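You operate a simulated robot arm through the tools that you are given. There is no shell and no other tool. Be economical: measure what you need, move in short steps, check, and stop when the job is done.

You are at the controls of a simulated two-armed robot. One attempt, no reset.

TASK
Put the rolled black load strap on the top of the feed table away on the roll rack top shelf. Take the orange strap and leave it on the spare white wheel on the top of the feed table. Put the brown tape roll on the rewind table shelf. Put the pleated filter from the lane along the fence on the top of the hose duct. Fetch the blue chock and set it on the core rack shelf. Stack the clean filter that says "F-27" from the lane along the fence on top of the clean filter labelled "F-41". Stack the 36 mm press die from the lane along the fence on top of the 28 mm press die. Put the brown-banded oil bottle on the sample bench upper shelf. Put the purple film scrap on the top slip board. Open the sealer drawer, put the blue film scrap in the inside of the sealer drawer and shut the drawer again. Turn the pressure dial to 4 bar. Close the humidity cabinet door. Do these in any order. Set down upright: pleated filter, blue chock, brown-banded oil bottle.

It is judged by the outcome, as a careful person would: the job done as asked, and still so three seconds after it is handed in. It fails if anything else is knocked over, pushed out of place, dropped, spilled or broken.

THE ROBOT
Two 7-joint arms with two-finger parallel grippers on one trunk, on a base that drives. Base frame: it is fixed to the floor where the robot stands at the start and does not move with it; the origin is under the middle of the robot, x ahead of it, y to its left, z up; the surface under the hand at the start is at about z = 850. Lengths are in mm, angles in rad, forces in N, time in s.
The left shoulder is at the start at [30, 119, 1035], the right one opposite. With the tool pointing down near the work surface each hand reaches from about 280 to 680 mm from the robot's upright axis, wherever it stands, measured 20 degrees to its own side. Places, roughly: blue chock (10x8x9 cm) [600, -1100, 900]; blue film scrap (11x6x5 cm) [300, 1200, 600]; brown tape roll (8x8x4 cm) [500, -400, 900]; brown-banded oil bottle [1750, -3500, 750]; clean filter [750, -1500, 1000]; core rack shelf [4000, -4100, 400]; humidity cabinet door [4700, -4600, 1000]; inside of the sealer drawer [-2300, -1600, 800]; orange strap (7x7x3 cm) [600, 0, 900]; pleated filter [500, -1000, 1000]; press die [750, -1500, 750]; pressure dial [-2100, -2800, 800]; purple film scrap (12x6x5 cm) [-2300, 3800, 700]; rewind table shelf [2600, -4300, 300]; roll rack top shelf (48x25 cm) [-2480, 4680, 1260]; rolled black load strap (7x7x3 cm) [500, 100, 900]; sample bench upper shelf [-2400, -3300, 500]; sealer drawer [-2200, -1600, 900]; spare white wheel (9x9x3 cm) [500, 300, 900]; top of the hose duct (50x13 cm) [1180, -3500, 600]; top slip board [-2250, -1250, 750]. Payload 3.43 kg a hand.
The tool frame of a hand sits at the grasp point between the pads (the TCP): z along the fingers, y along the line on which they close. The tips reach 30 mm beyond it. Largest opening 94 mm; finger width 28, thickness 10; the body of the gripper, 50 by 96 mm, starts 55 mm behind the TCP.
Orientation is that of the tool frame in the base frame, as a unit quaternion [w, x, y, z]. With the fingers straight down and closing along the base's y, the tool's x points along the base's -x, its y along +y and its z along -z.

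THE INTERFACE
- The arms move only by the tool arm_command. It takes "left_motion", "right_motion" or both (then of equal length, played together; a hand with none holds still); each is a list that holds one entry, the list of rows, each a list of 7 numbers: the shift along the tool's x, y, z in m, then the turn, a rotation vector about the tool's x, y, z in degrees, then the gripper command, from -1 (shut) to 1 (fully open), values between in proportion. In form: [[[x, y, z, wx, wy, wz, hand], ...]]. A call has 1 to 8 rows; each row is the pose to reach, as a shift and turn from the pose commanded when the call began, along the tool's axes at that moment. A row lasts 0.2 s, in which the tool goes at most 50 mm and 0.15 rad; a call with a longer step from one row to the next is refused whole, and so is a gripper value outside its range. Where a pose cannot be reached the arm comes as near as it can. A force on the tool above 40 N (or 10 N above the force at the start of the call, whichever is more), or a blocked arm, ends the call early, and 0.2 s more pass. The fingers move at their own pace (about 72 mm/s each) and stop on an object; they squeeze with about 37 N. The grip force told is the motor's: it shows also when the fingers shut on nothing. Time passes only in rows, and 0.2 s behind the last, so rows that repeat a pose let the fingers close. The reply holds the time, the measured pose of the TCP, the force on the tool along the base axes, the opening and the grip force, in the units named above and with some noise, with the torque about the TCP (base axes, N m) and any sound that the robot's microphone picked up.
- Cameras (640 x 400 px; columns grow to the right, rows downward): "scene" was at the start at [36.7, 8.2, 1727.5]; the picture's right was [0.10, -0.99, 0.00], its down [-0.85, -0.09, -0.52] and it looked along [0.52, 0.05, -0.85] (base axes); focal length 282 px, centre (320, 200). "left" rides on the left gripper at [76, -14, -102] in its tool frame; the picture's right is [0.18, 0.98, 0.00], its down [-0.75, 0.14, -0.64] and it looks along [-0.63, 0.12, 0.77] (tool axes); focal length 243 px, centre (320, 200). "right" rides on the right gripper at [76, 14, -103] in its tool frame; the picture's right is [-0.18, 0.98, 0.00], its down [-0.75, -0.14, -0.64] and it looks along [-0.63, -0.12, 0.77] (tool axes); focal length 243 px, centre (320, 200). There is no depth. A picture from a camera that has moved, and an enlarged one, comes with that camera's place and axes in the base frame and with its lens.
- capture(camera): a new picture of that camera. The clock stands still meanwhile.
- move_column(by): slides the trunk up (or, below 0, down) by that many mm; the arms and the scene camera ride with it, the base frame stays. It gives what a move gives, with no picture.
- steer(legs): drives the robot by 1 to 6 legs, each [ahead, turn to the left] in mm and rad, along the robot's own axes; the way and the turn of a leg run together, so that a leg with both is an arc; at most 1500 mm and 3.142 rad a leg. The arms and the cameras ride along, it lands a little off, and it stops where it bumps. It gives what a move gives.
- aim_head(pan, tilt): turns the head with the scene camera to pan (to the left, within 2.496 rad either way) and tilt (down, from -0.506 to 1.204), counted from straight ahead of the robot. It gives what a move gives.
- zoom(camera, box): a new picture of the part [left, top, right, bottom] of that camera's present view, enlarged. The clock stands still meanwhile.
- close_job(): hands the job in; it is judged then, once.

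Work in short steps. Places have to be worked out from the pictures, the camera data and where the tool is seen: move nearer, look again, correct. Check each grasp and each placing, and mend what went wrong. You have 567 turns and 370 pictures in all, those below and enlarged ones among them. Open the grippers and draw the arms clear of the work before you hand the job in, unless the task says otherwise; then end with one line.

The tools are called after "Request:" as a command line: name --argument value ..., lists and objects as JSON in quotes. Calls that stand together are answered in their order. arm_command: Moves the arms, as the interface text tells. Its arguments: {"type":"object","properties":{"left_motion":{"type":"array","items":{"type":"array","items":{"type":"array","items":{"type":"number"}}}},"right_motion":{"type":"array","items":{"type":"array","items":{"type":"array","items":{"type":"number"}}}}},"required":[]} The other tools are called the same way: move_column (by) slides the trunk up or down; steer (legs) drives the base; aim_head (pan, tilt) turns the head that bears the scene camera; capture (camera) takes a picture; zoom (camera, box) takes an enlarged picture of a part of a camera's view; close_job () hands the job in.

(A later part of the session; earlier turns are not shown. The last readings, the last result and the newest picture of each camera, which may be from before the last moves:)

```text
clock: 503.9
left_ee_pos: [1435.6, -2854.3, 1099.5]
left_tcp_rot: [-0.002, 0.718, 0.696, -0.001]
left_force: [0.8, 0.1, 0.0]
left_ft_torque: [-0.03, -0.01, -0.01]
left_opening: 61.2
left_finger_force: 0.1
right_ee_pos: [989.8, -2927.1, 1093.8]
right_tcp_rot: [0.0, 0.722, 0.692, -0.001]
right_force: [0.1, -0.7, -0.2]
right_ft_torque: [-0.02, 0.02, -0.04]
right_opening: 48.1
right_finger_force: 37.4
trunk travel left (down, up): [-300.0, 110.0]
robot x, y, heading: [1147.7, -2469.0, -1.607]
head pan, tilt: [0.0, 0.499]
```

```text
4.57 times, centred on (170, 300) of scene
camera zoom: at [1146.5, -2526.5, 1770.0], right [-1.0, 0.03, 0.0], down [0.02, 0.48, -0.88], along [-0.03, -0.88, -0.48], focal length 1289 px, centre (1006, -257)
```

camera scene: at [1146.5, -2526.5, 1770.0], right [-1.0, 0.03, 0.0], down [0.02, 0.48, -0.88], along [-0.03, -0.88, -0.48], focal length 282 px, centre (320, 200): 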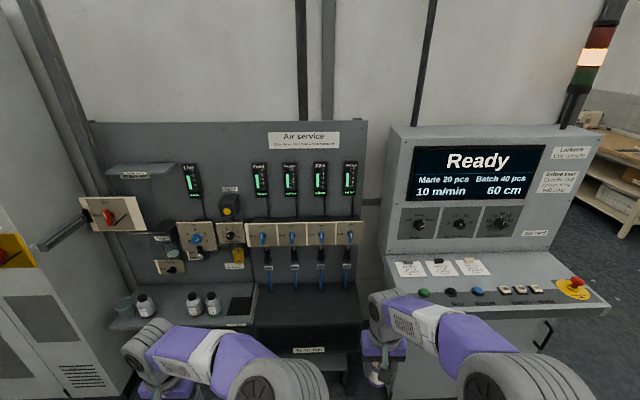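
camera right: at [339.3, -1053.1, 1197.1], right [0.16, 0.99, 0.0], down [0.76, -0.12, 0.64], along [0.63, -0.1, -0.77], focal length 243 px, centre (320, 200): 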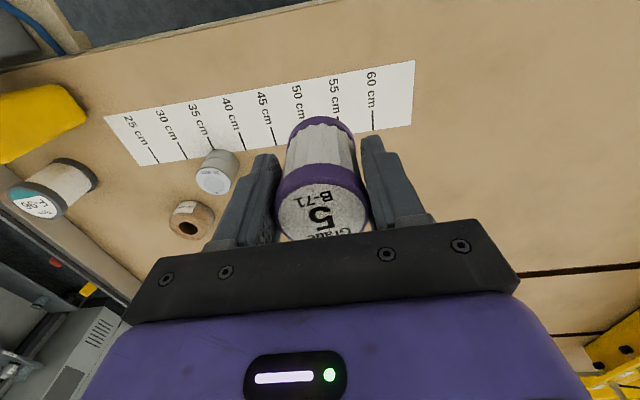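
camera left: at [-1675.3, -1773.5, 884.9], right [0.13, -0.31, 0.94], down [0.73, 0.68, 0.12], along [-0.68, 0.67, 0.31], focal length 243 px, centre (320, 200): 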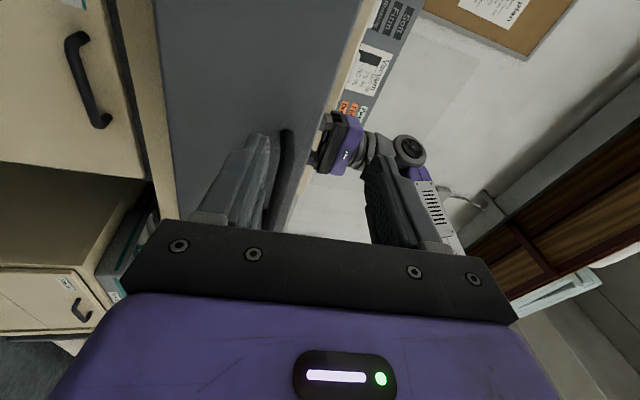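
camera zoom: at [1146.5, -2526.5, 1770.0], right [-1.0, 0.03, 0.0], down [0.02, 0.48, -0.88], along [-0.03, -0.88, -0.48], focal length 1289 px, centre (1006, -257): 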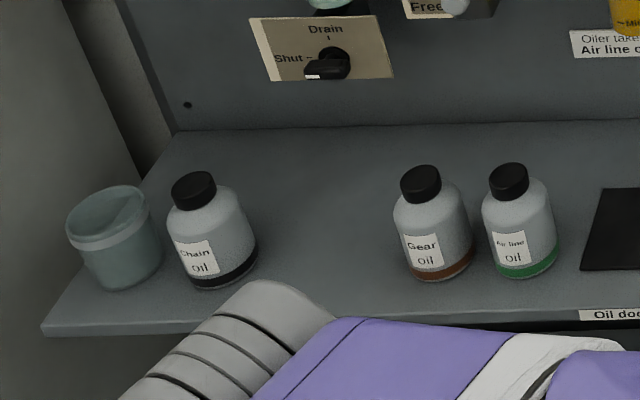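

Gear oil has the brown band (≈[1658,-3380]). Hose duct top target ≈[1180,-3500,600]. Shift the base so the duct is on the right side and approach.

Request:
steer --legs '[[0, 1.6], [150, 0], [0, -1.565], [380, 0]]'

Request:
aim_head --pan -0.1 --tilt 0.8

Request:
capture --camera "scene"

Request:
capture --camera "right"

```text
clock: 515.0
left_ee_pos: [1595.0, -3232.0, 1099.1]
left_tcp_rot: [-0.001, 0.705, 0.71, -0.001]
left_force: [-0.1, -0.7, 0.1]
left_ft_torque: [-0.03, 0.01, 0.02]
left_opening: 61.1
left_finger_force: 0.0
right_ee_pos: [1152.9, -3319.8, 1093.7]
right_tcp_rot: [-0.001, 0.709, 0.705, -0.001]
right_force: [-0.1, 0.4, -0.3]
right_ft_torque: [0.02, 0.02, -0.02]
right_opening: 47.8
right_finger_force: 36.9
trunk travel left (down, up): [-300.0, 110.0]
robot x, y, heading: [1301.4, -2853.4, -1.569]
head pan, tilt: [0.0, 0.499]
```

```text
clock: 515.8
left_ee_pos: [1594.9, -3232.8, 1098.3]
left_tcp_rot: [0.0, 0.705, 0.709, 0.0]
left_force: [0.3, 0.2, 1.1]
left_ft_torque: [0.03, 0.01, -0.01]
left_opening: 61.2
left_finger_force: 0.1
right_ee_pos: [1153.4, -3318.2, 1093.9]
right_tcp_rot: [0.0, 0.71, 0.704, -0.001]
right_force: [0.4, 0.3, -1.3]
right_ft_torque: [0.02, 0.02, 0.03]
right_opening: 48.0
right_finger_force: 37.3
trunk travel left (down, up): [-300.0, 110.0]
robot x, y, heading: [1299.8, -2852.1, -1.574]
head pan, tilt: [-0.099, 0.799]
```

```text
194 pictures are left
camera scene: at [1287.2, -2902.2, 1744.2], right [-1.0, 0.1, 0.0], down [0.07, 0.71, -0.7], along [-0.07, -0.69, -0.72], focal length 282 px, centre (320, 200)
```

scene: 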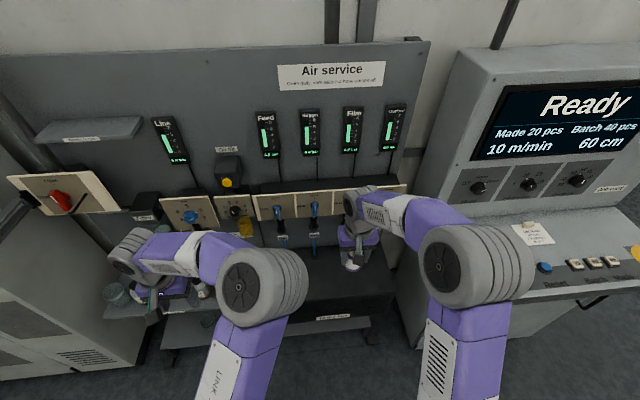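

```text
193 pictures are left
camera right: at [1167.5, -3242.4, 1196.7], right [0.98, -0.19, 0.0], down [-0.14, -0.75, 0.64], along [-0.12, -0.63, -0.77], focal length 243 px, centre (320, 200)
```

right: 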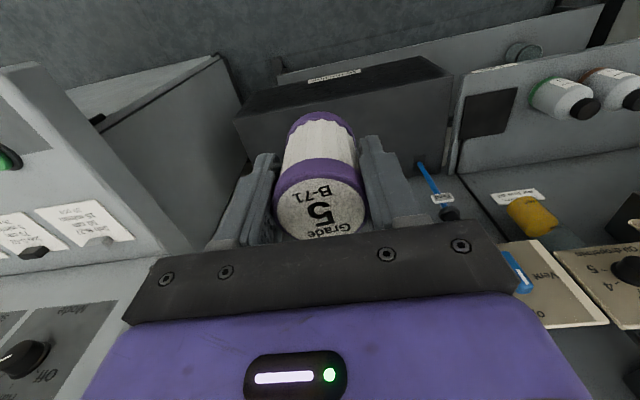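

Target on the duct ≈[1180,-3478]. First retract the left hand from above the bottle tray, then drive 90 mm closer and lower the trunk.

Request:
arm_command --left_motion '[[[0.04, 0, 0, 0, 0, 0, 0.3], [0.08, 0, 0, 0, 0, 0, 0.3], [0.12, 0, 0, 0, 0, 0, 0.3], [0.16, 0, 0, 0, 0, 0, 0.3]]]'

Request:
steer --legs '[[90, 0]]'

Request:
move_column --by -250

Request:
capture --camera "right"

Request:
capture --camera "scene"

```text
clock: 516.8
left_ee_pos: [1593.1, -3071.1, 1098.0]
left_tcp_rot: [-0.001, 0.706, 0.708, -0.001]
left_force: [-0.8, 1.1, 0.0]
left_ft_torque: [0.03, -0.01, 0.0]
left_opening: 61.1
left_finger_force: 0.1
right_ee_pos: [1152.9, -3320.2, 1094.3]
right_tcp_rot: [0.0, 0.709, 0.705, -0.001]
right_force: [-0.1, -0.7, -0.9]
right_ft_torque: [0.01, 0.02, 0.02]
right_opening: 47.9
right_finger_force: 37.2
trunk travel left (down, up): [-300.0, 110.0]
robot x, y, heading: [1292.7, -2847.6, -1.57]
head pan, tilt: [-0.099, 0.799]
```

```text
clock: 517.9
left_ee_pos: [1592.8, -3160.9, 1096.8]
left_tcp_rot: [-0.001, 0.706, 0.708, 0.0]
left_force: [-0.7, -0.8, -0.6]
left_ft_torque: [0.02, 0.02, 0.01]
left_opening: 61.1
left_finger_force: 0.0
right_ee_pos: [1152.7, -3408.0, 1093.2]
right_tcp_rot: [-0.001, 0.71, 0.704, 0.0]
right_force: [0.1, 0.2, -0.4]
right_ft_torque: [0.02, 0.01, -0.01]
right_opening: 47.7
right_finger_force: 37.2
trunk travel left (down, up): [-300.0, 110.0]
robot x, y, heading: [1295.5, -2943.3, -1.57]
head pan, tilt: [-0.099, 0.799]
```

```text
clock: 520.5
left_ee_pos: [1592.9, -3160.2, 848.7]
left_tcp_rot: [0.0, 0.705, 0.709, -0.001]
left_force: [0.1, -0.6, -0.4]
left_ft_torque: [0.01, 0.0, 0.0]
left_opening: 61.2
left_finger_force: 0.0
right_ee_pos: [1152.3, -3408.7, 844.1]
right_tcp_rot: [-0.001, 0.709, 0.705, -0.001]
right_force: [0.7, 0.5, -1.2]
right_ft_torque: [-0.02, 0.0, 0.01]
right_opening: 47.5
right_finger_force: 37.1
trunk travel left (down, up): [-50.0, 360.0]
robot x, y, heading: [1300.0, -2940.2, -1.569]
head pan, tilt: [-0.099, 0.799]
```

```text
192 pictures are left
camera right: at [1167.3, -3331.6, 946.9], right [0.98, -0.19, 0.0], down [-0.15, -0.75, 0.64], along [-0.12, -0.63, -0.77], focal length 243 px, centre (320, 200)
```

right: 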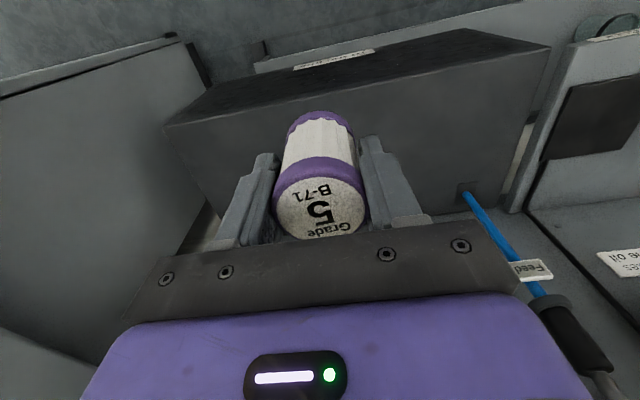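

```text
191 pictures are left
camera scene: at [1287.1, -2991.7, 1494.2], right [-0.99, 0.1, 0.0], down [0.07, 0.71, -0.7], along [-0.07, -0.69, -0.72], focal length 282 px, centre (320, 200)
```

scene: 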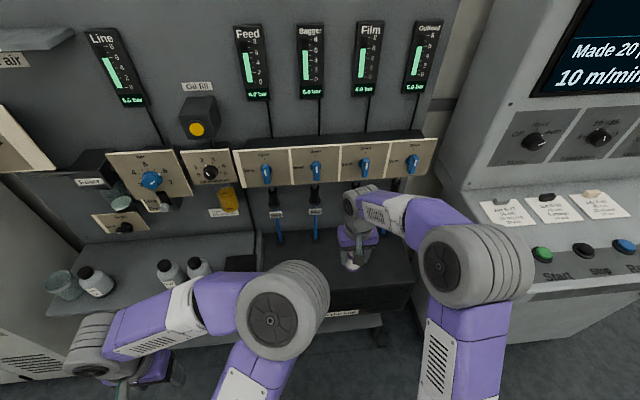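

Move the filter over the duct at [1195,-3480] and lower part way.

Request:
arm_command --right_motion '[[[-0.02, 0.02, 0, 0, 0, 0, -1], [-0.045, 0.043, 0.01, 0, 0, 0, -1], [-0.071, 0.043, 0.04, 0, 0, 0, -1], [-0.071, 0.043, 0.08, 0, 0, 0, -1], [-0.071, 0.043, 0.12, 0, 0, 0, -1]]]'

Request:
capture --camera "right"

Request:
capture --camera "scene"

```text
clock: 521.7
left_ee_pos: [1593.2, -3161.3, 846.9]
left_tcp_rot: [-0.001, 0.705, 0.709, 0.0]
left_force: [-0.2, 0.2, 0.6]
left_ft_torque: [0.0, 0.01, -0.03]
left_opening: 61.1
left_finger_force: 0.0
right_ee_pos: [1194.9, -3480.5, 721.6]
right_tcp_rot: [0.0, 0.71, 0.704, -0.002]
right_force: [0.7, 1.3, 0.1]
right_ft_torque: [-0.01, 0.0, 0.02]
right_opening: 47.2
right_finger_force: 37.1
trunk travel left (down, up): [-50.0, 360.0]
robot x, y, heading: [1294.5, -2945.2, -1.573]
head pan, tilt: [-0.099, 0.799]
```

```text
190 pictures are left
camera right: at [1209.6, -3403.5, 824.6], right [0.98, -0.19, 0.0], down [-0.15, -0.75, 0.64], along [-0.12, -0.63, -0.77], focal length 243 px, centre (320, 200)
```

right: 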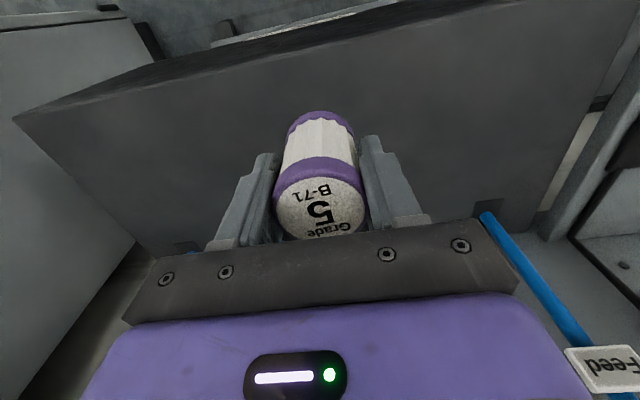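

```text
189 pictures are left
camera scene: at [1287.1, -2992.1, 1494.1], right [-0.99, 0.1, 0.0], down [0.07, 0.71, -0.7], along [-0.07, -0.69, -0.72], focal length 282 px, centre (320, 200)
```

scene: 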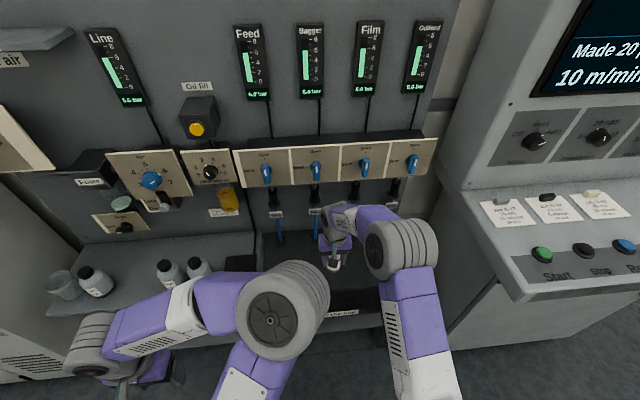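

Go 10 mm deeper and lower to contact.

Request:
arm_command --right_motion '[[[-0.005, 0, 0.02, 0, 0, 0, -1], [-0.01, 0, 0.04, 0, 0, 0, -1], [-0.01, 0, 0.055, 0, 0, 0, -1], [-0.01, 0, 0.061, 0, 0, 0, -1], [-0.01, 0, 0.066, 0, 0, 0, -1]]]'

```text
clock: 522.9
left_ee_pos: [1592.3, -3160.8, 847.0]
left_tcp_rot: [0.0, 0.706, 0.708, 0.0]
left_force: [0.0, 0.8, 0.5]
left_ft_torque: [-0.02, -0.03, -0.02]
left_opening: 61.0
left_finger_force: 0.0
right_ee_pos: [1194.3, -3490.3, 657.3]
right_tcp_rot: [-0.001, 0.71, 0.704, 0.0]
right_force: [0.2, 1.2, -0.7]
right_ft_torque: [0.0, 0.04, 0.01]
right_opening: 47.6
right_finger_force: 37.1
trunk travel left (down, up): [-50.0, 360.0]
robot x, y, heading: [1298.8, -2944.2, -1.57]
head pan, tilt: [-0.099, 0.799]
```

Request:
arm_command --right_motion '[[[0, 0, 0.003, 0, 0, 0, -1], [0, 0, 0.006, 0, 0, 0, -1], [0, 0, 0.009, 0, 0, 0, -1], [0, 0, 0.012, 0, 0, 0, -1], [0, 0, 0.015, 0, 0, 0, -1], [0, 0, 0.018, 0, 0, 0, -1]]]'

```text
clock: 524.3
left_ee_pos: [1593.3, -3160.0, 848.2]
left_tcp_rot: [0.0, 0.706, 0.708, -0.001]
left_force: [0.1, -0.3, -0.7]
left_ft_torque: [-0.01, 0.04, 0.02]
left_opening: 61.1
left_finger_force: 0.0
right_ee_pos: [1194.3, -3492.0, 641.4]
right_tcp_rot: [0.003, 0.71, 0.704, -0.004]
right_force: [-1.5, -7.9, 26.9]
right_ft_torque: [0.03, 0.06, 0.01]
right_opening: 47.5
right_finger_force: 37.1
trunk travel left (down, up): [-50.0, 360.0]
robot x, y, heading: [1296.2, -2944.7, -1.569]
head pan, tilt: [-0.099, 0.799]
```

Contact at 641. Ease up 2 mm, open gently, and rise.

Request:
arm_command --right_motion '[[[0, 0, -0.004, 0, 0, 0, -1], [0, 0, -0.004, 0, 0, 0, 0.3], [0, 0, -0.004, 0, 0, 0, 0.6], [0, 0, -0.004, 0, 0, 0, 0.6], [0, 0, -0.03, 0, 0, 0, 0.6], [0, 0, -0.07, 0, 0, 0, 0.6], [0, 0, -0.11, 0, 0, 0, 0.6]]]'

Request:
capture --camera "right"

```text
clock: 525.9
left_ee_pos: [1592.0, -3159.6, 847.7]
left_tcp_rot: [-0.001, 0.706, 0.708, -0.002]
left_force: [-0.1, 0.4, 0.7]
left_ft_torque: [0.0, 0.03, 0.01]
left_opening: 60.9
left_finger_force: 0.1
right_ee_pos: [1195.6, -3490.0, 748.5]
right_tcp_rot: [-0.001, 0.71, 0.705, -0.001]
right_force: [0.6, 0.3, -0.1]
right_ft_torque: [0.0, 0.01, -0.01]
right_opening: 75.3
right_finger_force: 0.1
trunk travel left (down, up): [-50.0, 360.0]
robot x, y, heading: [1296.7, -2944.6, -1.575]
head pan, tilt: [-0.099, 0.799]
```

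```text
188 pictures are left
camera right: at [1210.8, -3413.0, 851.7], right [0.98, -0.19, 0.0], down [-0.14, -0.75, 0.64], along [-0.12, -0.63, -0.77], focal length 243 px, centre (320, 200)
```

right: 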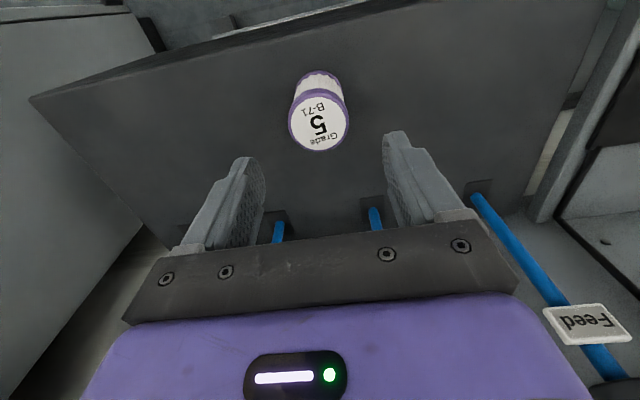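

The pleated filter stands upright on the duct. Now raise, back off and shift to the oil bottles (gear oil, brown band).

Request:
arm_command --right_motion '[[[0, 0, -0.04, 0, 0, 0, 0.6], [0.03, 0, -0.08, 0, 0, 0, 0.6], [0.06, 0, -0.1, 0, 0, 0, 0.6]]]'

Request:
move_column --by 250

Request:
steer --legs '[[-350, 0], [0, 1.571], [470, 0], [0, -1.571], [150, 0]]'

Request:
aim_head --pan -0.1 --tilt 0.7

Request:
capture --camera "scene"

```text
clock: 526.7
left_ee_pos: [1592.8, -3160.4, 848.5]
left_tcp_rot: [-0.001, 0.706, 0.708, 0.0]
left_force: [-0.3, -1.0, -0.1]
left_ft_torque: [0.02, 0.0, 0.0]
left_opening: 61.1
left_finger_force: 0.1
right_ee_pos: [1194.3, -3427.7, 850.4]
right_tcp_rot: [-0.001, 0.709, 0.705, -0.001]
right_force: [0.0, -0.4, 0.3]
right_ft_torque: [0.04, -0.02, 0.03]
right_opening: 75.0
right_finger_force: 0.1
trunk travel left (down, up): [-50.0, 360.0]
robot x, y, heading: [1295.3, -2943.7, -1.571]
head pan, tilt: [-0.099, 0.799]
```

```text
clock: 529.3
left_ee_pos: [1592.3, -3161.2, 1097.7]
left_tcp_rot: [-0.001, 0.706, 0.708, -0.001]
left_force: [0.0, -0.1, 0.0]
left_ft_torque: [0.02, 0.02, 0.0]
left_opening: 61.1
left_finger_force: 0.0
right_ee_pos: [1194.7, -3429.7, 1100.0]
right_tcp_rot: [-0.001, 0.71, 0.705, -0.001]
right_force: [0.1, 0.4, 0.5]
right_ft_torque: [0.01, 0.01, 0.0]
right_opening: 75.1
right_finger_force: 0.0
trunk travel left (down, up): [-300.0, 110.0]
robot x, y, heading: [1296.9, -2940.7, -1.572]
head pan, tilt: [-0.099, 0.799]
```

```text
clock: 542.6
left_ee_pos: [2063.5, -2972.9, 1097.4]
left_tcp_rot: [-0.003, 0.713, 0.701, 0.0]
left_force: [-0.3, -0.2, 0.0]
left_ft_torque: [0.02, 0.04, 0.0]
left_opening: 61.0
left_finger_force: 0.0
right_ee_pos: [1661.5, -3232.5, 1100.2]
right_tcp_rot: [0.0, 0.718, 0.696, 0.0]
right_force: [-0.6, -0.7, 0.2]
right_ft_torque: [0.03, 0.02, 0.0]
right_opening: 75.1
right_finger_force: 0.2
trunk travel left (down, up): [-300.0, 110.0]
robot x, y, heading: [1772.2, -2745.4, -1.599]
head pan, tilt: [-0.099, 0.799]
```

```text
clock: 543.2
left_ee_pos: [2063.6, -2971.4, 1097.4]
left_tcp_rot: [-0.001, 0.714, 0.7, -0.001]
left_force: [-0.6, -0.6, -0.1]
left_ft_torque: [0.03, -0.03, 0.0]
left_opening: 61.1
left_finger_force: 0.1
right_ee_pos: [1659.7, -3231.8, 1100.8]
right_tcp_rot: [0.0, 0.717, 0.697, 0.0]
right_force: [-1.4, 0.8, 0.7]
right_ft_torque: [0.01, -0.03, 0.0]
right_opening: 75.1
right_finger_force: 0.2
trunk travel left (down, up): [-300.0, 110.0]
robot x, y, heading: [1768.5, -2747.3, -1.591]
head pan, tilt: [-0.099, 0.7]
```

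```text
187 pictures are left
camera scene: at [1760.8, -2800.2, 1752.3], right [-0.99, 0.12, 0.0], down [0.08, 0.64, -0.76], along [-0.09, -0.76, -0.64], focal length 282 px, centre (320, 200)
```

scene: 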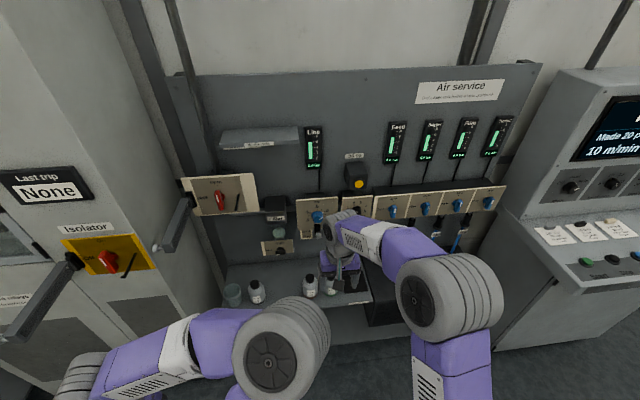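

Keep the left hand clear of the isolator handles by pulling it back; view the bottles with the right camera.

Request:
arm_command --left_motion '[[[0.03, -0.02, 0, 0, 0, 0, 0.3], [0.06, -0.05, 0, 0, 0, 0, 0.3], [0.08, -0.08, 0, 0, 0, 0, 0.3]]]'

Request:
capture --camera "right"

Request:
zoom --camera "scene" --box '[200, 250, 400, 350]'

```text
clock: 544.0
left_ee_pos: [2004.3, -2944.3, 1152.4]
left_tcp_rot: [-0.001, 0.714, 0.7, -0.001]
left_force: [-0.2, 0.7, 0.0]
left_ft_torque: [0.04, -0.01, -0.02]
left_opening: 61.0
left_finger_force: 0.1
left hand out of reach, approached as far as the arm can: row 1, 2, 3
right_ee_pos: [1658.1, -3230.3, 1101.2]
right_tcp_rot: [0.001, 0.718, 0.697, 0.0]
right_force: [-1.0, 0.3, 0.0]
right_ft_torque: [0.02, -0.03, 0.01]
right_opening: 74.9
right_finger_force: 0.1
trunk travel left (down, up): [-300.0, 110.0]
robot x, y, heading: [1773.7, -2750.6, -1.59]
head pan, tilt: [-0.099, 0.7]
```

```text
186 pictures are left
camera right: at [1674.2, -3154.4, 1203.4], right [0.98, -0.21, 0.0], down [-0.16, -0.75, 0.64], along [-0.14, -0.63, -0.77], focal length 243 px, centre (320, 200)
```

right: 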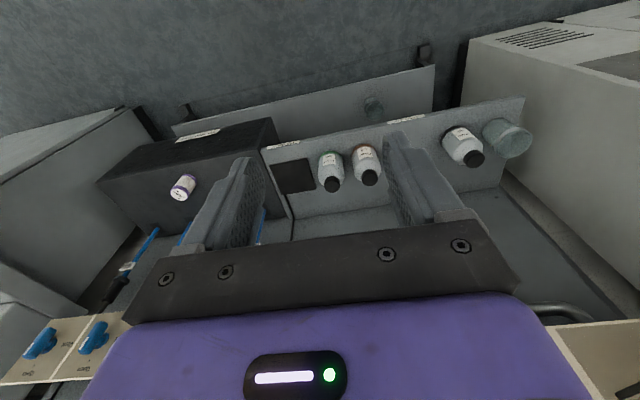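

```text
3.20 times, centred on (300, 300) of scene
camera zoom: at [1758.4, -2798.8, 1752.4], right [-0.99, 0.12, 0.0], down [0.08, 0.64, -0.77], along [-0.09, -0.76, -0.64], focal length 902 px, centre (384, -120)
```

zoom: 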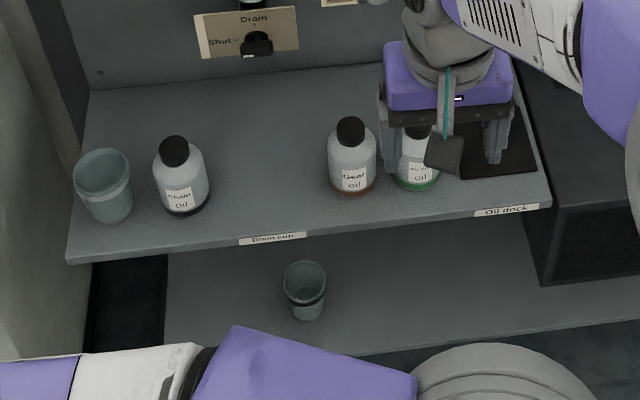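

I'll pick the bottle by its cap with the hand pitched ~65° forward so it can later go under the bench top. Pitch the right hand now in free space.

Request:
arm_command --right_motion '[[[-0.01, 0, 0, 0, -8.2, 0, 0.6], [-0.02, 0, 0, 0, -16.4, 0, 0.6], [-0.03, 0, 0, 0, -24.6, 0, 0.6], [-0.04, 0, 0, 0, -32.8, 0, 0.6], [-0.05, 0, 0, 0, -41, 0, 0.6], [-0.06, 0, 0, 0, -49.2, 0, 0.6], [-0.07, 0, 0, 0, -57.4, 0, 0.6], [-0.08, 0, 0, 0, -65, 0, 0.6]]]'

Request:
capture --camera "right"

Request:
capture --camera "scene"

```text
clock: 545.5
left_ee_pos: [2005.1, -2946.9, 1152.0]
left_tcp_rot: [-0.002, 0.715, 0.699, -0.003]
left_force: [0.3, 0.6, 0.2]
left_ft_torque: [0.0, 0.06, 0.01]
left_opening: 60.9
left_finger_force: 0.0
right_ee_pos: [1588.1, -3299.0, 1149.1]
right_tcp_rot: [0.344, 0.713, 0.541, -0.282]
right_force: [-0.1, 0.3, 0.0]
right_ft_torque: [0.01, 0.04, -0.01]
right_opening: 75.2
right_finger_force: 0.1
trunk travel left (down, up): [-300.0, 110.0]
robot x, y, heading: [1773.6, -2743.9, -1.594]
head pan, tilt: [-0.099, 0.7]
stopped in row 7 (right hand): the arm was blocked; the commanded pose is now the measured one
```

```text
184 pictures are left
camera right: at [1623.4, -3175.8, 1154.7], right [0.9, -0.28, 0.32], down [-0.31, 0.1, 0.95], along [-0.3, -0.95, 0.01], focal length 243 px, centre (320, 200)
```

right: 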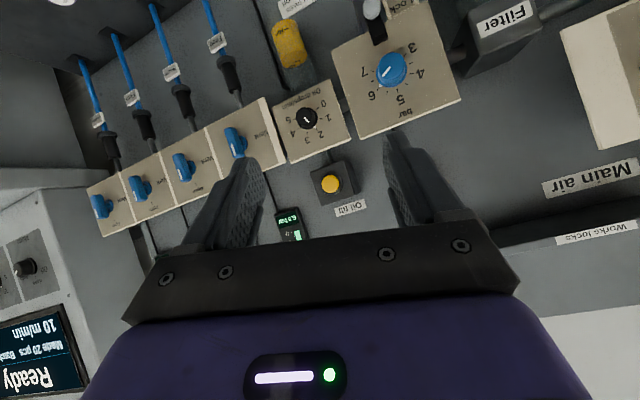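

```text
183 pictures are left
camera scene: at [1761.1, -2800.0, 1752.4], right [-0.99, 0.12, 0.0], down [0.08, 0.64, -0.77], along [-0.09, -0.76, -0.64], focal length 282 px, centre (320, 200)
```

scene: 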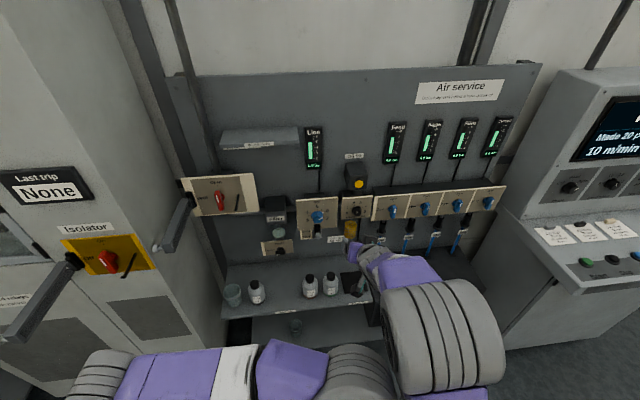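

The right elbow swung inward and met the left elbow. Back away into the open aisle, then stretch the left arm out to the side to make room.

Request:
steer --legs '[[-450, 0]]'

Request:
arm_command --left_motion '[[[0, 0.045, 0, 0, 0, 0, 0.3], [0, 0.09, 0, 0, 0, 0, 0.3], [0, 0.135, 0, 0, 0, 0, 0.3], [0, 0.18, 0, 0, 0, 0, 0.3], [0, 0.225, 0, 0, 0, 0, 0.3], [0, 0.27, 0, 0, 0, 0, 0.3], [0, 0.315, 0, 0, 0, 0, 0.3], [0, 0.34, 0, 0, 0, 0, 0.3]]]'

Request:
aim_head --pan 0 --tilt 1.1

Request:
capture --camera "scene"

```text
clock: 548.2
left_ee_pos: [2015.6, -2496.6, 1152.9]
left_tcp_rot: [-0.003, 0.717, 0.698, -0.004]
left_force: [-0.2, 0.8, 0.6]
left_ft_torque: [-0.04, 0.02, -0.01]
left_opening: 61.3
left_finger_force: 0.1
right_ee_pos: [1598.3, -2846.3, 1149.7]
right_tcp_rot: [0.344, 0.713, 0.542, -0.282]
right_force: [0.3, -0.3, -1.0]
right_ft_torque: [0.02, 0.01, -0.02]
right_opening: 75.3
right_finger_force: 0.2
trunk travel left (down, up): [-300.0, 110.0]
robot x, y, heading: [1784.6, -2295.9, -1.602]
head pan, tilt: [-0.099, 0.7]
```

```text
clock: 550.0
left_ee_pos: [2359.2, -2507.5, 1147.8]
left_tcp_rot: [-0.001, 0.716, 0.698, -0.004]
left_force: [0.9, 0.0, 0.4]
left_ft_torque: [0.01, -0.01, -0.01]
left_opening: 61.2
left_finger_force: 0.0
right_ee_pos: [1598.4, -2846.4, 1149.8]
right_tcp_rot: [0.343, 0.714, 0.54, -0.284]
right_force: [-0.6, 0.2, 0.2]
right_ft_torque: [0.0, -0.03, -0.03]
right_opening: 75.1
right_finger_force: 0.0
trunk travel left (down, up): [-300.0, 110.0]
robot x, y, heading: [1782.8, -2295.2, -1.601]
head pan, tilt: [-0.099, 0.7]
```

```text
clock: 550.9
left_ee_pos: [2356.5, -2507.1, 1150.1]
left_tcp_rot: [-0.001, 0.717, 0.697, -0.004]
left_force: [0.6, 0.3, 0.3]
left_ft_torque: [0.01, 0.0, 0.01]
left_opening: 61.3
left_finger_force: 0.0
right_ee_pos: [1598.1, -2846.0, 1149.5]
right_tcp_rot: [0.344, 0.713, 0.541, -0.284]
right_force: [-0.3, -0.5, 0.5]
right_ft_torque: [0.02, -0.02, 0.0]
right_opening: 75.5
right_finger_force: 0.0
trunk travel left (down, up): [-300.0, 110.0]
robot x, y, heading: [1782.9, -2294.1, -1.604]
head pan, tilt: [0.0, 1.1]
```

```text
182 pictures are left
camera scene: at [1781.5, -2327.8, 1722.4], right [-1.0, 0.03, 0.0], down [0.03, 0.89, -0.45], along [-0.01, -0.45, -0.89], focal length 282 px, centre (320, 200)
```

scene: 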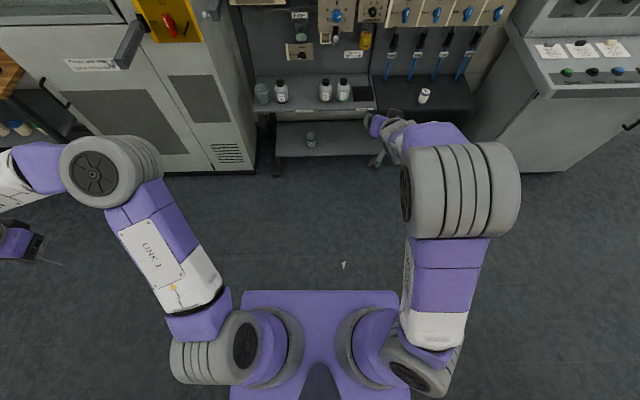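

Centre is free now. Correct the right hand's roll and finish pitching to 65°.

Request:
arm_command --right_motion '[[[0, 0, 0, -1.1, -4, -4.9, 0.6], [0, 0, 0, -2.2, -8, -9.9, 0.6], [0, 0, 0, -3.3, -12, -14.8, 0.6]]]'

Request:
capture --camera "scene"

Request:
capture --camera "right"

```text
clock: 551.7
left_ee_pos: [2356.4, -2508.0, 1150.7]
left_tcp_rot: [-0.002, 0.716, 0.698, -0.004]
left_force: [-0.3, -0.6, -0.6]
left_ft_torque: [-0.01, 0.0, 0.04]
left_opening: 61.2
left_finger_force: 0.0
right_ee_pos: [1598.8, -2849.2, 1149.3]
right_tcp_rot: [0.379, 0.593, 0.598, -0.383]
right_force: [-0.6, 0.5, 0.9]
right_ft_torque: [0.05, 0.01, 0.01]
right_opening: 75.2
right_finger_force: 0.0
trunk travel left (down, up): [-300.0, 110.0]
robot x, y, heading: [1782.2, -2295.9, -1.603]
head pan, tilt: [0.0, 1.1]
```

```text
181 pictures are left
camera scene: at [1781.3, -2327.9, 1722.4], right [-1.0, 0.03, 0.0], down [0.03, 0.89, -0.45], along [-0.01, -0.45, -0.89], focal length 282 px, centre (320, 200)
```

scene: 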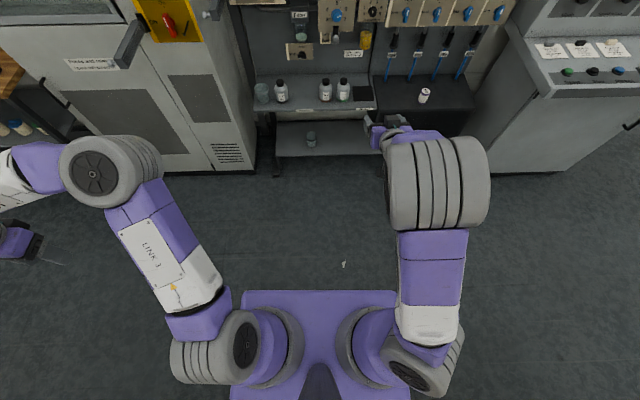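

```text
180 pictures are left
camera right: at [1611.7, -2722.6, 1123.3], right [0.98, -0.08, 0.16], down [-0.13, 0.27, 0.95], along [-0.11, -0.96, 0.25], focal length 243 px, centre (320, 200)
```

right: 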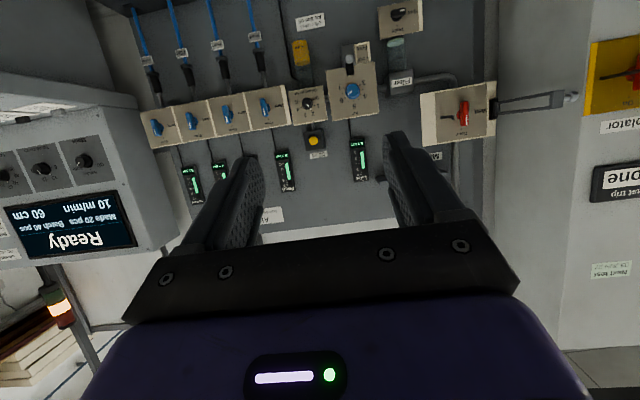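

Good posture. Lower the trunk 300 mm (hand to z≈850) and look at the bottles head-on.

Request:
move_column --by -300

Request:
steer --legs '[[200, 0.03]]'

Request:
capture --camera "right"

```text
clock: 554.7
left_ee_pos: [2357.2, -2508.1, 850.0]
left_tcp_rot: [-0.002, 0.716, 0.698, -0.004]
left_force: [0.2, 0.3, 0.8]
left_ft_torque: [0.0, 0.0, 0.06]
left_opening: 61.2
left_finger_force: 0.0
right_ee_pos: [1598.2, -2847.2, 849.6]
right_tcp_rot: [0.38, 0.594, 0.597, -0.383]
right_force: [0.4, -0.2, -0.1]
right_ft_torque: [-0.01, 0.01, 0.03]
right_opening: 75.3
right_finger_force: 0.0
trunk travel left (down, up): [0.0, 410.0]
robot x, y, heading: [1786.9, -2297.3, -1.603]
head pan, tilt: [0.0, 1.1]
```

```text
clock: 556.2
left_ee_pos: [2362.1, -2684.5, 849.1]
left_tcp_rot: [-0.002, 0.706, 0.709, -0.005]
left_force: [-0.2, 0.2, 0.5]
left_ft_torque: [0.01, -0.02, 0.03]
left_opening: 61.0
left_finger_force: 0.0
right_ee_pos: [1613.7, -3048.3, 849.2]
right_tcp_rot: [0.385, 0.585, 0.606, -0.376]
right_force: [0.5, 0.0, -0.3]
right_ft_torque: [-0.01, -0.02, 0.01]
right_opening: 75.0
right_finger_force: 0.0
trunk travel left (down, up): [0.0, 410.0]
robot x, y, heading: [1783.1, -2490.9, -1.566]
head pan, tilt: [0.0, 1.1]
```

```text
179 pictures are left
camera right: at [1623.5, -2923.2, 823.2], right [0.99, -0.04, 0.16], down [-0.14, 0.26, 0.95], along [-0.08, -0.96, 0.25], focal length 243 px, centre (320, 200)
```

right: 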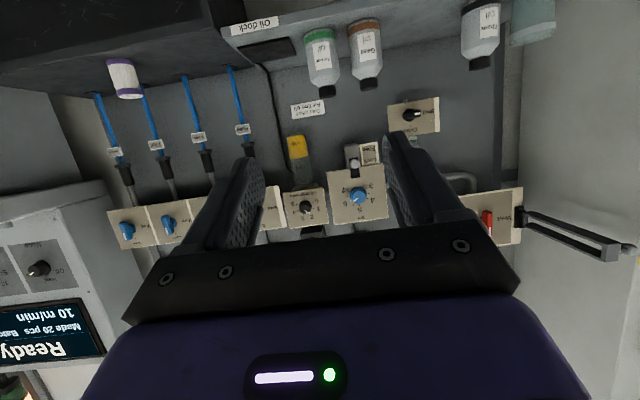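

Bottle estimated at [1718,-3480], cap at z≈722–745 (tray ≈625). Shift the hand to cap height and x, gripper partly closed, and pull the left hand back for the cabinet levers.

Request:
arm_command --right_motion '[[[0.026, 0.0265, 0.013, 0, 0, 0, 0.4], [0.052, 0.053, 0.026, 0, 0, 0, 0.2], [0.078, 0.0795, 0.039, 0, 0, 0, 0.2], [0.104, 0.106, 0.052, 0, 0, 0, 0.2]]]' --left_motion '[[[0.04, 0, 0, 0, 0, 0, 0.3], [0.08, 0, 0, 0, 0, 0, 0.3], [0.12, 0, 0, 0, 0, 0, 0.3], [0.16, 0, 0, 0, 0, 0, 0.3]]]'

Request:
steer --legs '[[250, 0]]'

Request:
capture --camera "right"

Request:
capture --camera "scene"

```text
clock: 557.2
left_ee_pos: [2359.6, -2523.7, 849.3]
left_tcp_rot: [-0.001, 0.705, 0.709, -0.005]
left_force: [0.0, -0.3, 0.9]
left_ft_torque: [0.0, -0.01, -0.01]
left_opening: 61.1
left_finger_force: 0.1
right_ee_pos: [1720.7, -3047.4, 735.9]
right_tcp_rot: [0.385, 0.585, 0.607, -0.376]
right_force: [0.5, 0.8, 1.4]
right_ft_torque: [0.04, 0.01, 0.01]
right_opening: 56.4
right_finger_force: 0.3
trunk travel left (down, up): [0.0, 410.0]
robot x, y, heading: [1782.2, -2489.7, -1.57]
head pan, tilt: [0.0, 1.1]
```

```text
clock: 559.1
left_ee_pos: [2359.4, -2774.0, 849.6]
left_tcp_rot: [-0.002, 0.705, 0.709, -0.004]
left_force: [0.1, -0.6, -0.5]
left_ft_torque: [0.0, -0.02, 0.0]
left_opening: 61.2
left_finger_force: 0.1
right_ee_pos: [1720.9, -3296.3, 735.1]
right_tcp_rot: [0.385, 0.585, 0.607, -0.376]
right_force: [-0.8, 0.0, -0.7]
right_ft_torque: [0.0, -0.02, -0.02]
right_opening: 56.5
right_finger_force: 0.0
trunk travel left (down, up): [0.0, 410.0]
robot x, y, heading: [1782.9, -2737.8, -1.567]
head pan, tilt: [0.0, 1.1]
```

```text
178 pictures are left
camera right: at [1729.9, -3171.1, 709.3], right [0.99, -0.05, 0.16], down [-0.14, 0.26, 0.95], along [-0.09, -0.96, 0.25], focal length 243 px, centre (320, 200)
```

right: 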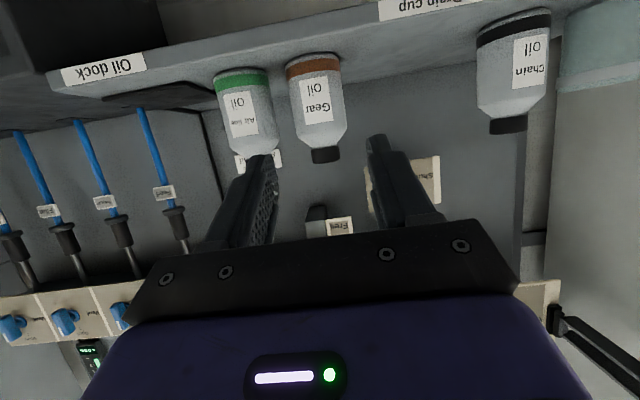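

```text
177 pictures are left
camera scene: at [1780.7, -2772.0, 1422.4], right [-1.0, 0.0, 0.0], down [0.0, 0.89, -0.45], along [0.0, -0.45, -0.89], focal length 282 px, centre (320, 200)
```

scene: 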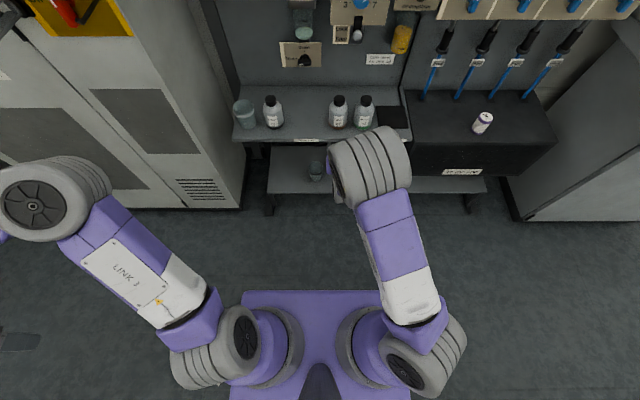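

Two views agree: cap tip [1718,-3469,743]. Drive 80 mm, then slide the hand forward around the cap.

Request:
steer --legs '[[80, 0]]'

Request:
arm_command --right_motion '[[[-0.01, -0.002, 0.0235, 0, 0, 0, 0.2], [-0.0195, -0.004, 0.0445, 0, 0, 0, 0.2]]]'

Request:
capture --camera "right"

```text
clock: 560.1
left_ee_pos: [2360.1, -2854.6, 849.1]
left_tcp_rot: [-0.002, 0.706, 0.709, -0.003]
left_force: [0.3, -0.4, 0.7]
left_ft_torque: [0.05, -0.01, 0.01]
left_opening: 61.2
left_finger_force: 0.1
right_ee_pos: [1719.9, -3378.0, 734.4]
right_tcp_rot: [0.384, 0.586, 0.607, -0.376]
right_force: [-0.3, 0.5, -0.6]
right_ft_torque: [0.02, -0.03, 0.01]
right_opening: 56.5
right_finger_force: 0.2
trunk travel left (down, up): [0.0, 410.0]
robot x, y, heading: [1783.5, -2820.6, -1.575]
head pan, tilt: [0.0, 1.1]
```

```text
clock: 560.7
left_ee_pos: [2359.4, -2855.0, 849.5]
left_tcp_rot: [-0.003, 0.706, 0.708, -0.005]
left_force: [-0.1, -0.6, -1.0]
left_ft_torque: [0.0, -0.01, -0.04]
left_opening: 61.1
left_finger_force: 0.0
right_ee_pos: [1715.8, -3425.6, 733.7]
right_tcp_rot: [0.385, 0.585, 0.606, -0.376]
right_force: [-0.6, 0.4, -0.3]
right_ft_torque: [0.01, 0.0, 0.02]
right_opening: 56.6
right_finger_force: 0.1
trunk travel left (down, up): [0.0, 410.0]
robot x, y, heading: [1783.3, -2821.5, -1.571]
head pan, tilt: [0.0, 1.1]
```

```text
176 pictures are left
camera right: at [1726.4, -3300.3, 708.2], right [0.99, -0.05, 0.16], down [-0.14, 0.26, 0.95], along [-0.09, -0.96, 0.25], focal length 243 px, centre (320, 200)
```

right: 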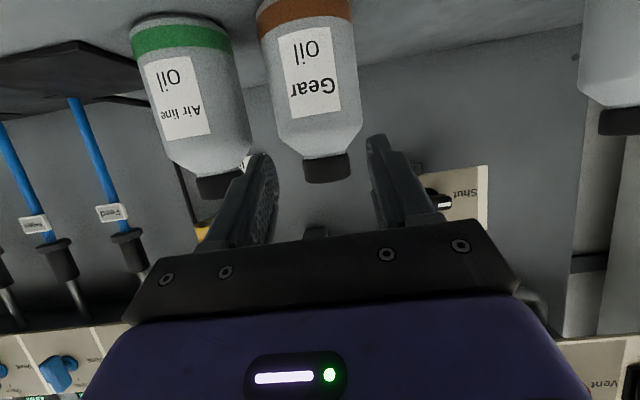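

Request:
arm_command --right_motion '[[[-0.007, 0.002, 0.018, 0, 0, 0, 0.2], [-0.0146, 0.002, 0.036, 0, 0, 0, 0.2]]]'

Request:
capture --camera "right"

```text
clock: 561.3
left_ee_pos: [2360.4, -2855.0, 848.6]
left_tcp_rot: [-0.002, 0.706, 0.709, -0.004]
left_force: [-0.4, -0.4, 0.3]
left_ft_torque: [0.01, -0.01, 0.0]
left_opening: 61.1
left_finger_force: 0.0
right_ee_pos: [1719.6, -3465.4, 733.7]
right_tcp_rot: [0.385, 0.585, 0.606, -0.377]
right_force: [0.5, 0.7, 0.8]
right_ft_torque: [-0.01, 0.05, -0.04]
right_opening: 56.7
right_finger_force: 0.3
trunk travel left (down, up): [0.0, 410.0]
robot x, y, heading: [1784.0, -2818.6, -1.571]
head pan, tilt: [0.0, 1.1]
```

```text
175 pictures are left
camera right: at [1729.5, -3339.1, 707.7], right [0.99, -0.05, 0.16], down [-0.14, 0.26, 0.95], along [-0.09, -0.96, 0.25], focal length 243 px, centre (320, 200)
```

right: 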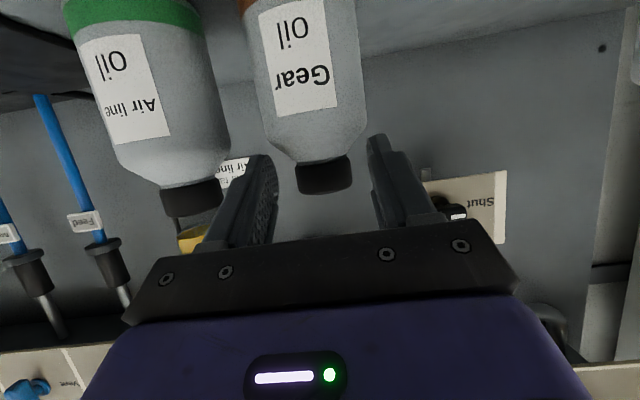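

Cap still a bit ahead of the pads; advance 20 mm more.

Request:
arm_command --right_motion '[[[-0.0042, 0, 0.009, 0, 0, 0, 0.2], [-0.0084, 0, 0.018, 0, 0, 0, 0.2]]]'

Request:
capture --camera "right"

```text
clock: 561.9
left_ee_pos: [2360.0, -2853.6, 849.7]
left_tcp_rot: [-0.001, 0.706, 0.709, -0.004]
left_force: [0.2, -0.1, -0.6]
left_ft_torque: [-0.02, 0.01, 0.01]
left_opening: 61.0
left_finger_force: 0.0
right_ee_pos: [1720.0, -3482.7, 733.4]
right_tcp_rot: [0.385, 0.586, 0.605, -0.378]
right_force: [0.7, 0.6, 1.1]
right_ft_torque: [0.02, -0.03, 0.01]
right_opening: 56.9
right_finger_force: 0.4
trunk travel left (down, up): [0.0, 410.0]
robot x, y, heading: [1781.6, -2819.6, -1.574]
head pan, tilt: [0.0, 1.1]
```

```text
174 pictures are left
camera right: at [1729.7, -3358.3, 707.9], right [0.99, -0.05, 0.16], down [-0.14, 0.26, 0.95], along [-0.09, -0.96, 0.25], focal length 243 px, centre (320, 200)
```

right: 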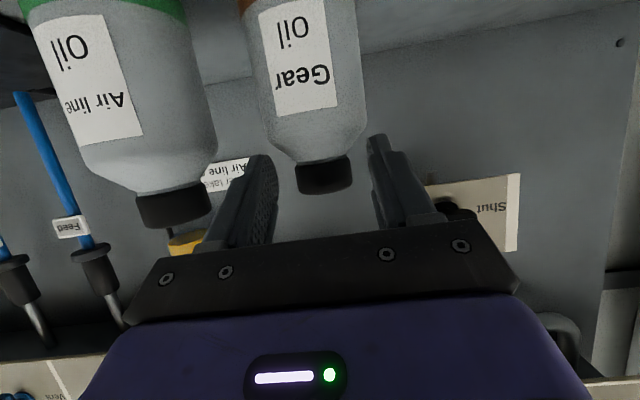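

Sizes look odd; check with a scene view that the bottle hasn't been pushed.

Request:
aim_head --pan 0.0 --tilt 0.75

Request:
zoom --camera "scene" --box '[240, 180, 440, 320]'

```text
clock: 562.8
left_ee_pos: [2360.5, -2856.0, 850.4]
left_tcp_rot: [-0.002, 0.706, 0.709, -0.004]
left_force: [0.3, 0.2, 0.1]
left_ft_torque: [-0.02, -0.05, 0.0]
left_opening: 61.0
left_finger_force: 0.1
right_ee_pos: [1718.6, -3483.5, 733.1]
right_tcp_rot: [0.385, 0.585, 0.606, -0.376]
right_force: [-0.6, 0.0, 0.4]
right_ft_torque: [-0.02, -0.05, -0.01]
right_opening: 56.4
right_finger_force: 0.2
trunk travel left (down, up): [0.0, 410.0]
robot x, y, heading: [1781.5, -2819.1, -1.572]
head pan, tilt: [0.0, 0.75]
```

```text
2.86 times, centred on (340, 250) of scene
camera zoom: at [1780.7, -2871.8, 1448.1], right [-1.0, 0.0, 0.0], down [0.0, 0.68, -0.73], along [0.0, -0.73, -0.68], focal length 806 px, centre (263, 57)
```

zoom: 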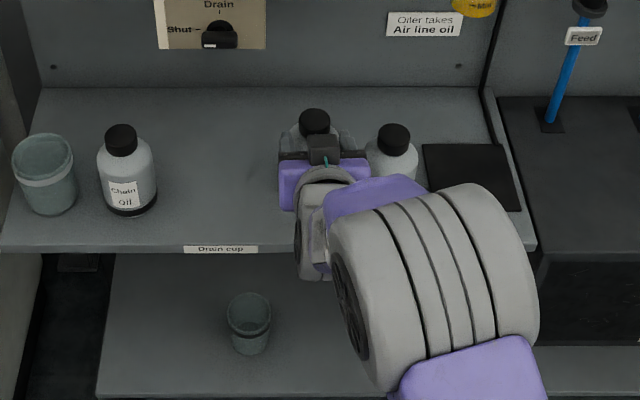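

The fingertips were pushing on the bottle's shoulder (it slid back ~25 mm, still upright). Back off, pitch 10° more toward horizontal and raise so the pads meet only the cap.

Request:
arm_command --right_motion '[[[0.006, 0.001, -0.03, 0, 0, 0, 0.2], [0.0134, 0.002, -0.06, 0, -5, 0, 0.2], [0.0134, 0.002, -0.06, 0, -10, 0, 0.2]]]'

Request:
capture --camera "right"

```text
clock: 563.6
left_ee_pos: [2359.1, -2855.4, 849.9]
left_tcp_rot: [-0.002, 0.706, 0.708, -0.004]
left_force: [-0.6, 0.5, -0.2]
left_ft_torque: [0.02, 0.02, -0.03]
left_opening: 61.1
left_finger_force: 0.1
right_ee_pos: [1719.6, -3423.5, 745.2]
right_tcp_rot: [0.437, 0.55, 0.57, -0.427]
right_force: [-0.4, -0.2, 0.3]
right_ft_torque: [-0.01, 0.0, 0.03]
right_opening: 56.5
right_finger_force: 0.1
trunk travel left (down, up): [0.0, 410.0]
robot x, y, heading: [1781.3, -2817.9, -1.569]
head pan, tilt: [0.0, 0.75]
```

```text
172 pictures are left
camera right: at [1730.2, -3303.9, 699.0], right [0.98, -0.02, 0.17], down [-0.15, 0.42, 0.89], along [-0.09, -0.91, 0.42], focal length 243 px, centre (320, 200)
```

right: 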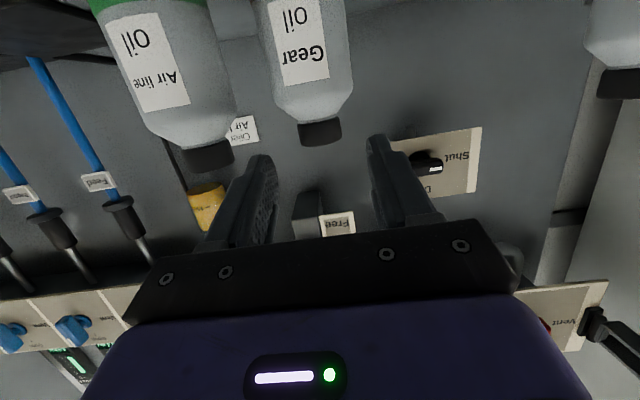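

Request:
arm_command --right_motion '[[[-0.006, 0.001, 0.024, 0, 0, 0, 0.2], [-0.011, 0.001, 0.048, 0, 0, 0, 0.2]]]'

Request:
capture --camera "right"

```text
clock: 564.2
left_ee_pos: [2360.8, -2855.7, 849.4]
left_tcp_rot: [-0.002, 0.706, 0.708, -0.004]
left_force: [0.4, 0.3, 1.0]
left_ft_torque: [0.0, -0.03, -0.02]
left_opening: 61.3
left_finger_force: 0.1
right_ee_pos: [1722.8, -3472.6, 744.4]
right_tcp_rot: [0.436, 0.551, 0.57, -0.426]
right_force: [-0.9, -1.0, -0.4]
right_ft_torque: [-0.04, -0.04, -0.01]
right_opening: 56.2
right_finger_force: 0.0
trunk travel left (down, up): [0.0, 410.0]
robot x, y, heading: [1780.5, -2820.6, -1.564]
head pan, tilt: [0.0, 0.75]
```

```text
171 pictures are left
camera right: at [1732.2, -3353.2, 697.4], right [0.98, -0.02, 0.17], down [-0.15, 0.42, 0.89], along [-0.09, -0.91, 0.41], focal length 243 px, centre (320, 200)
```

right: 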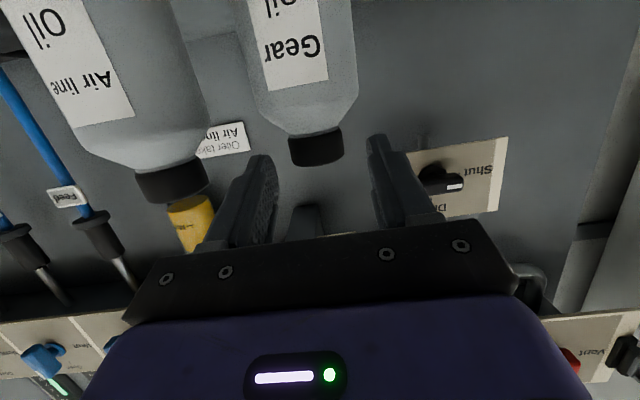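

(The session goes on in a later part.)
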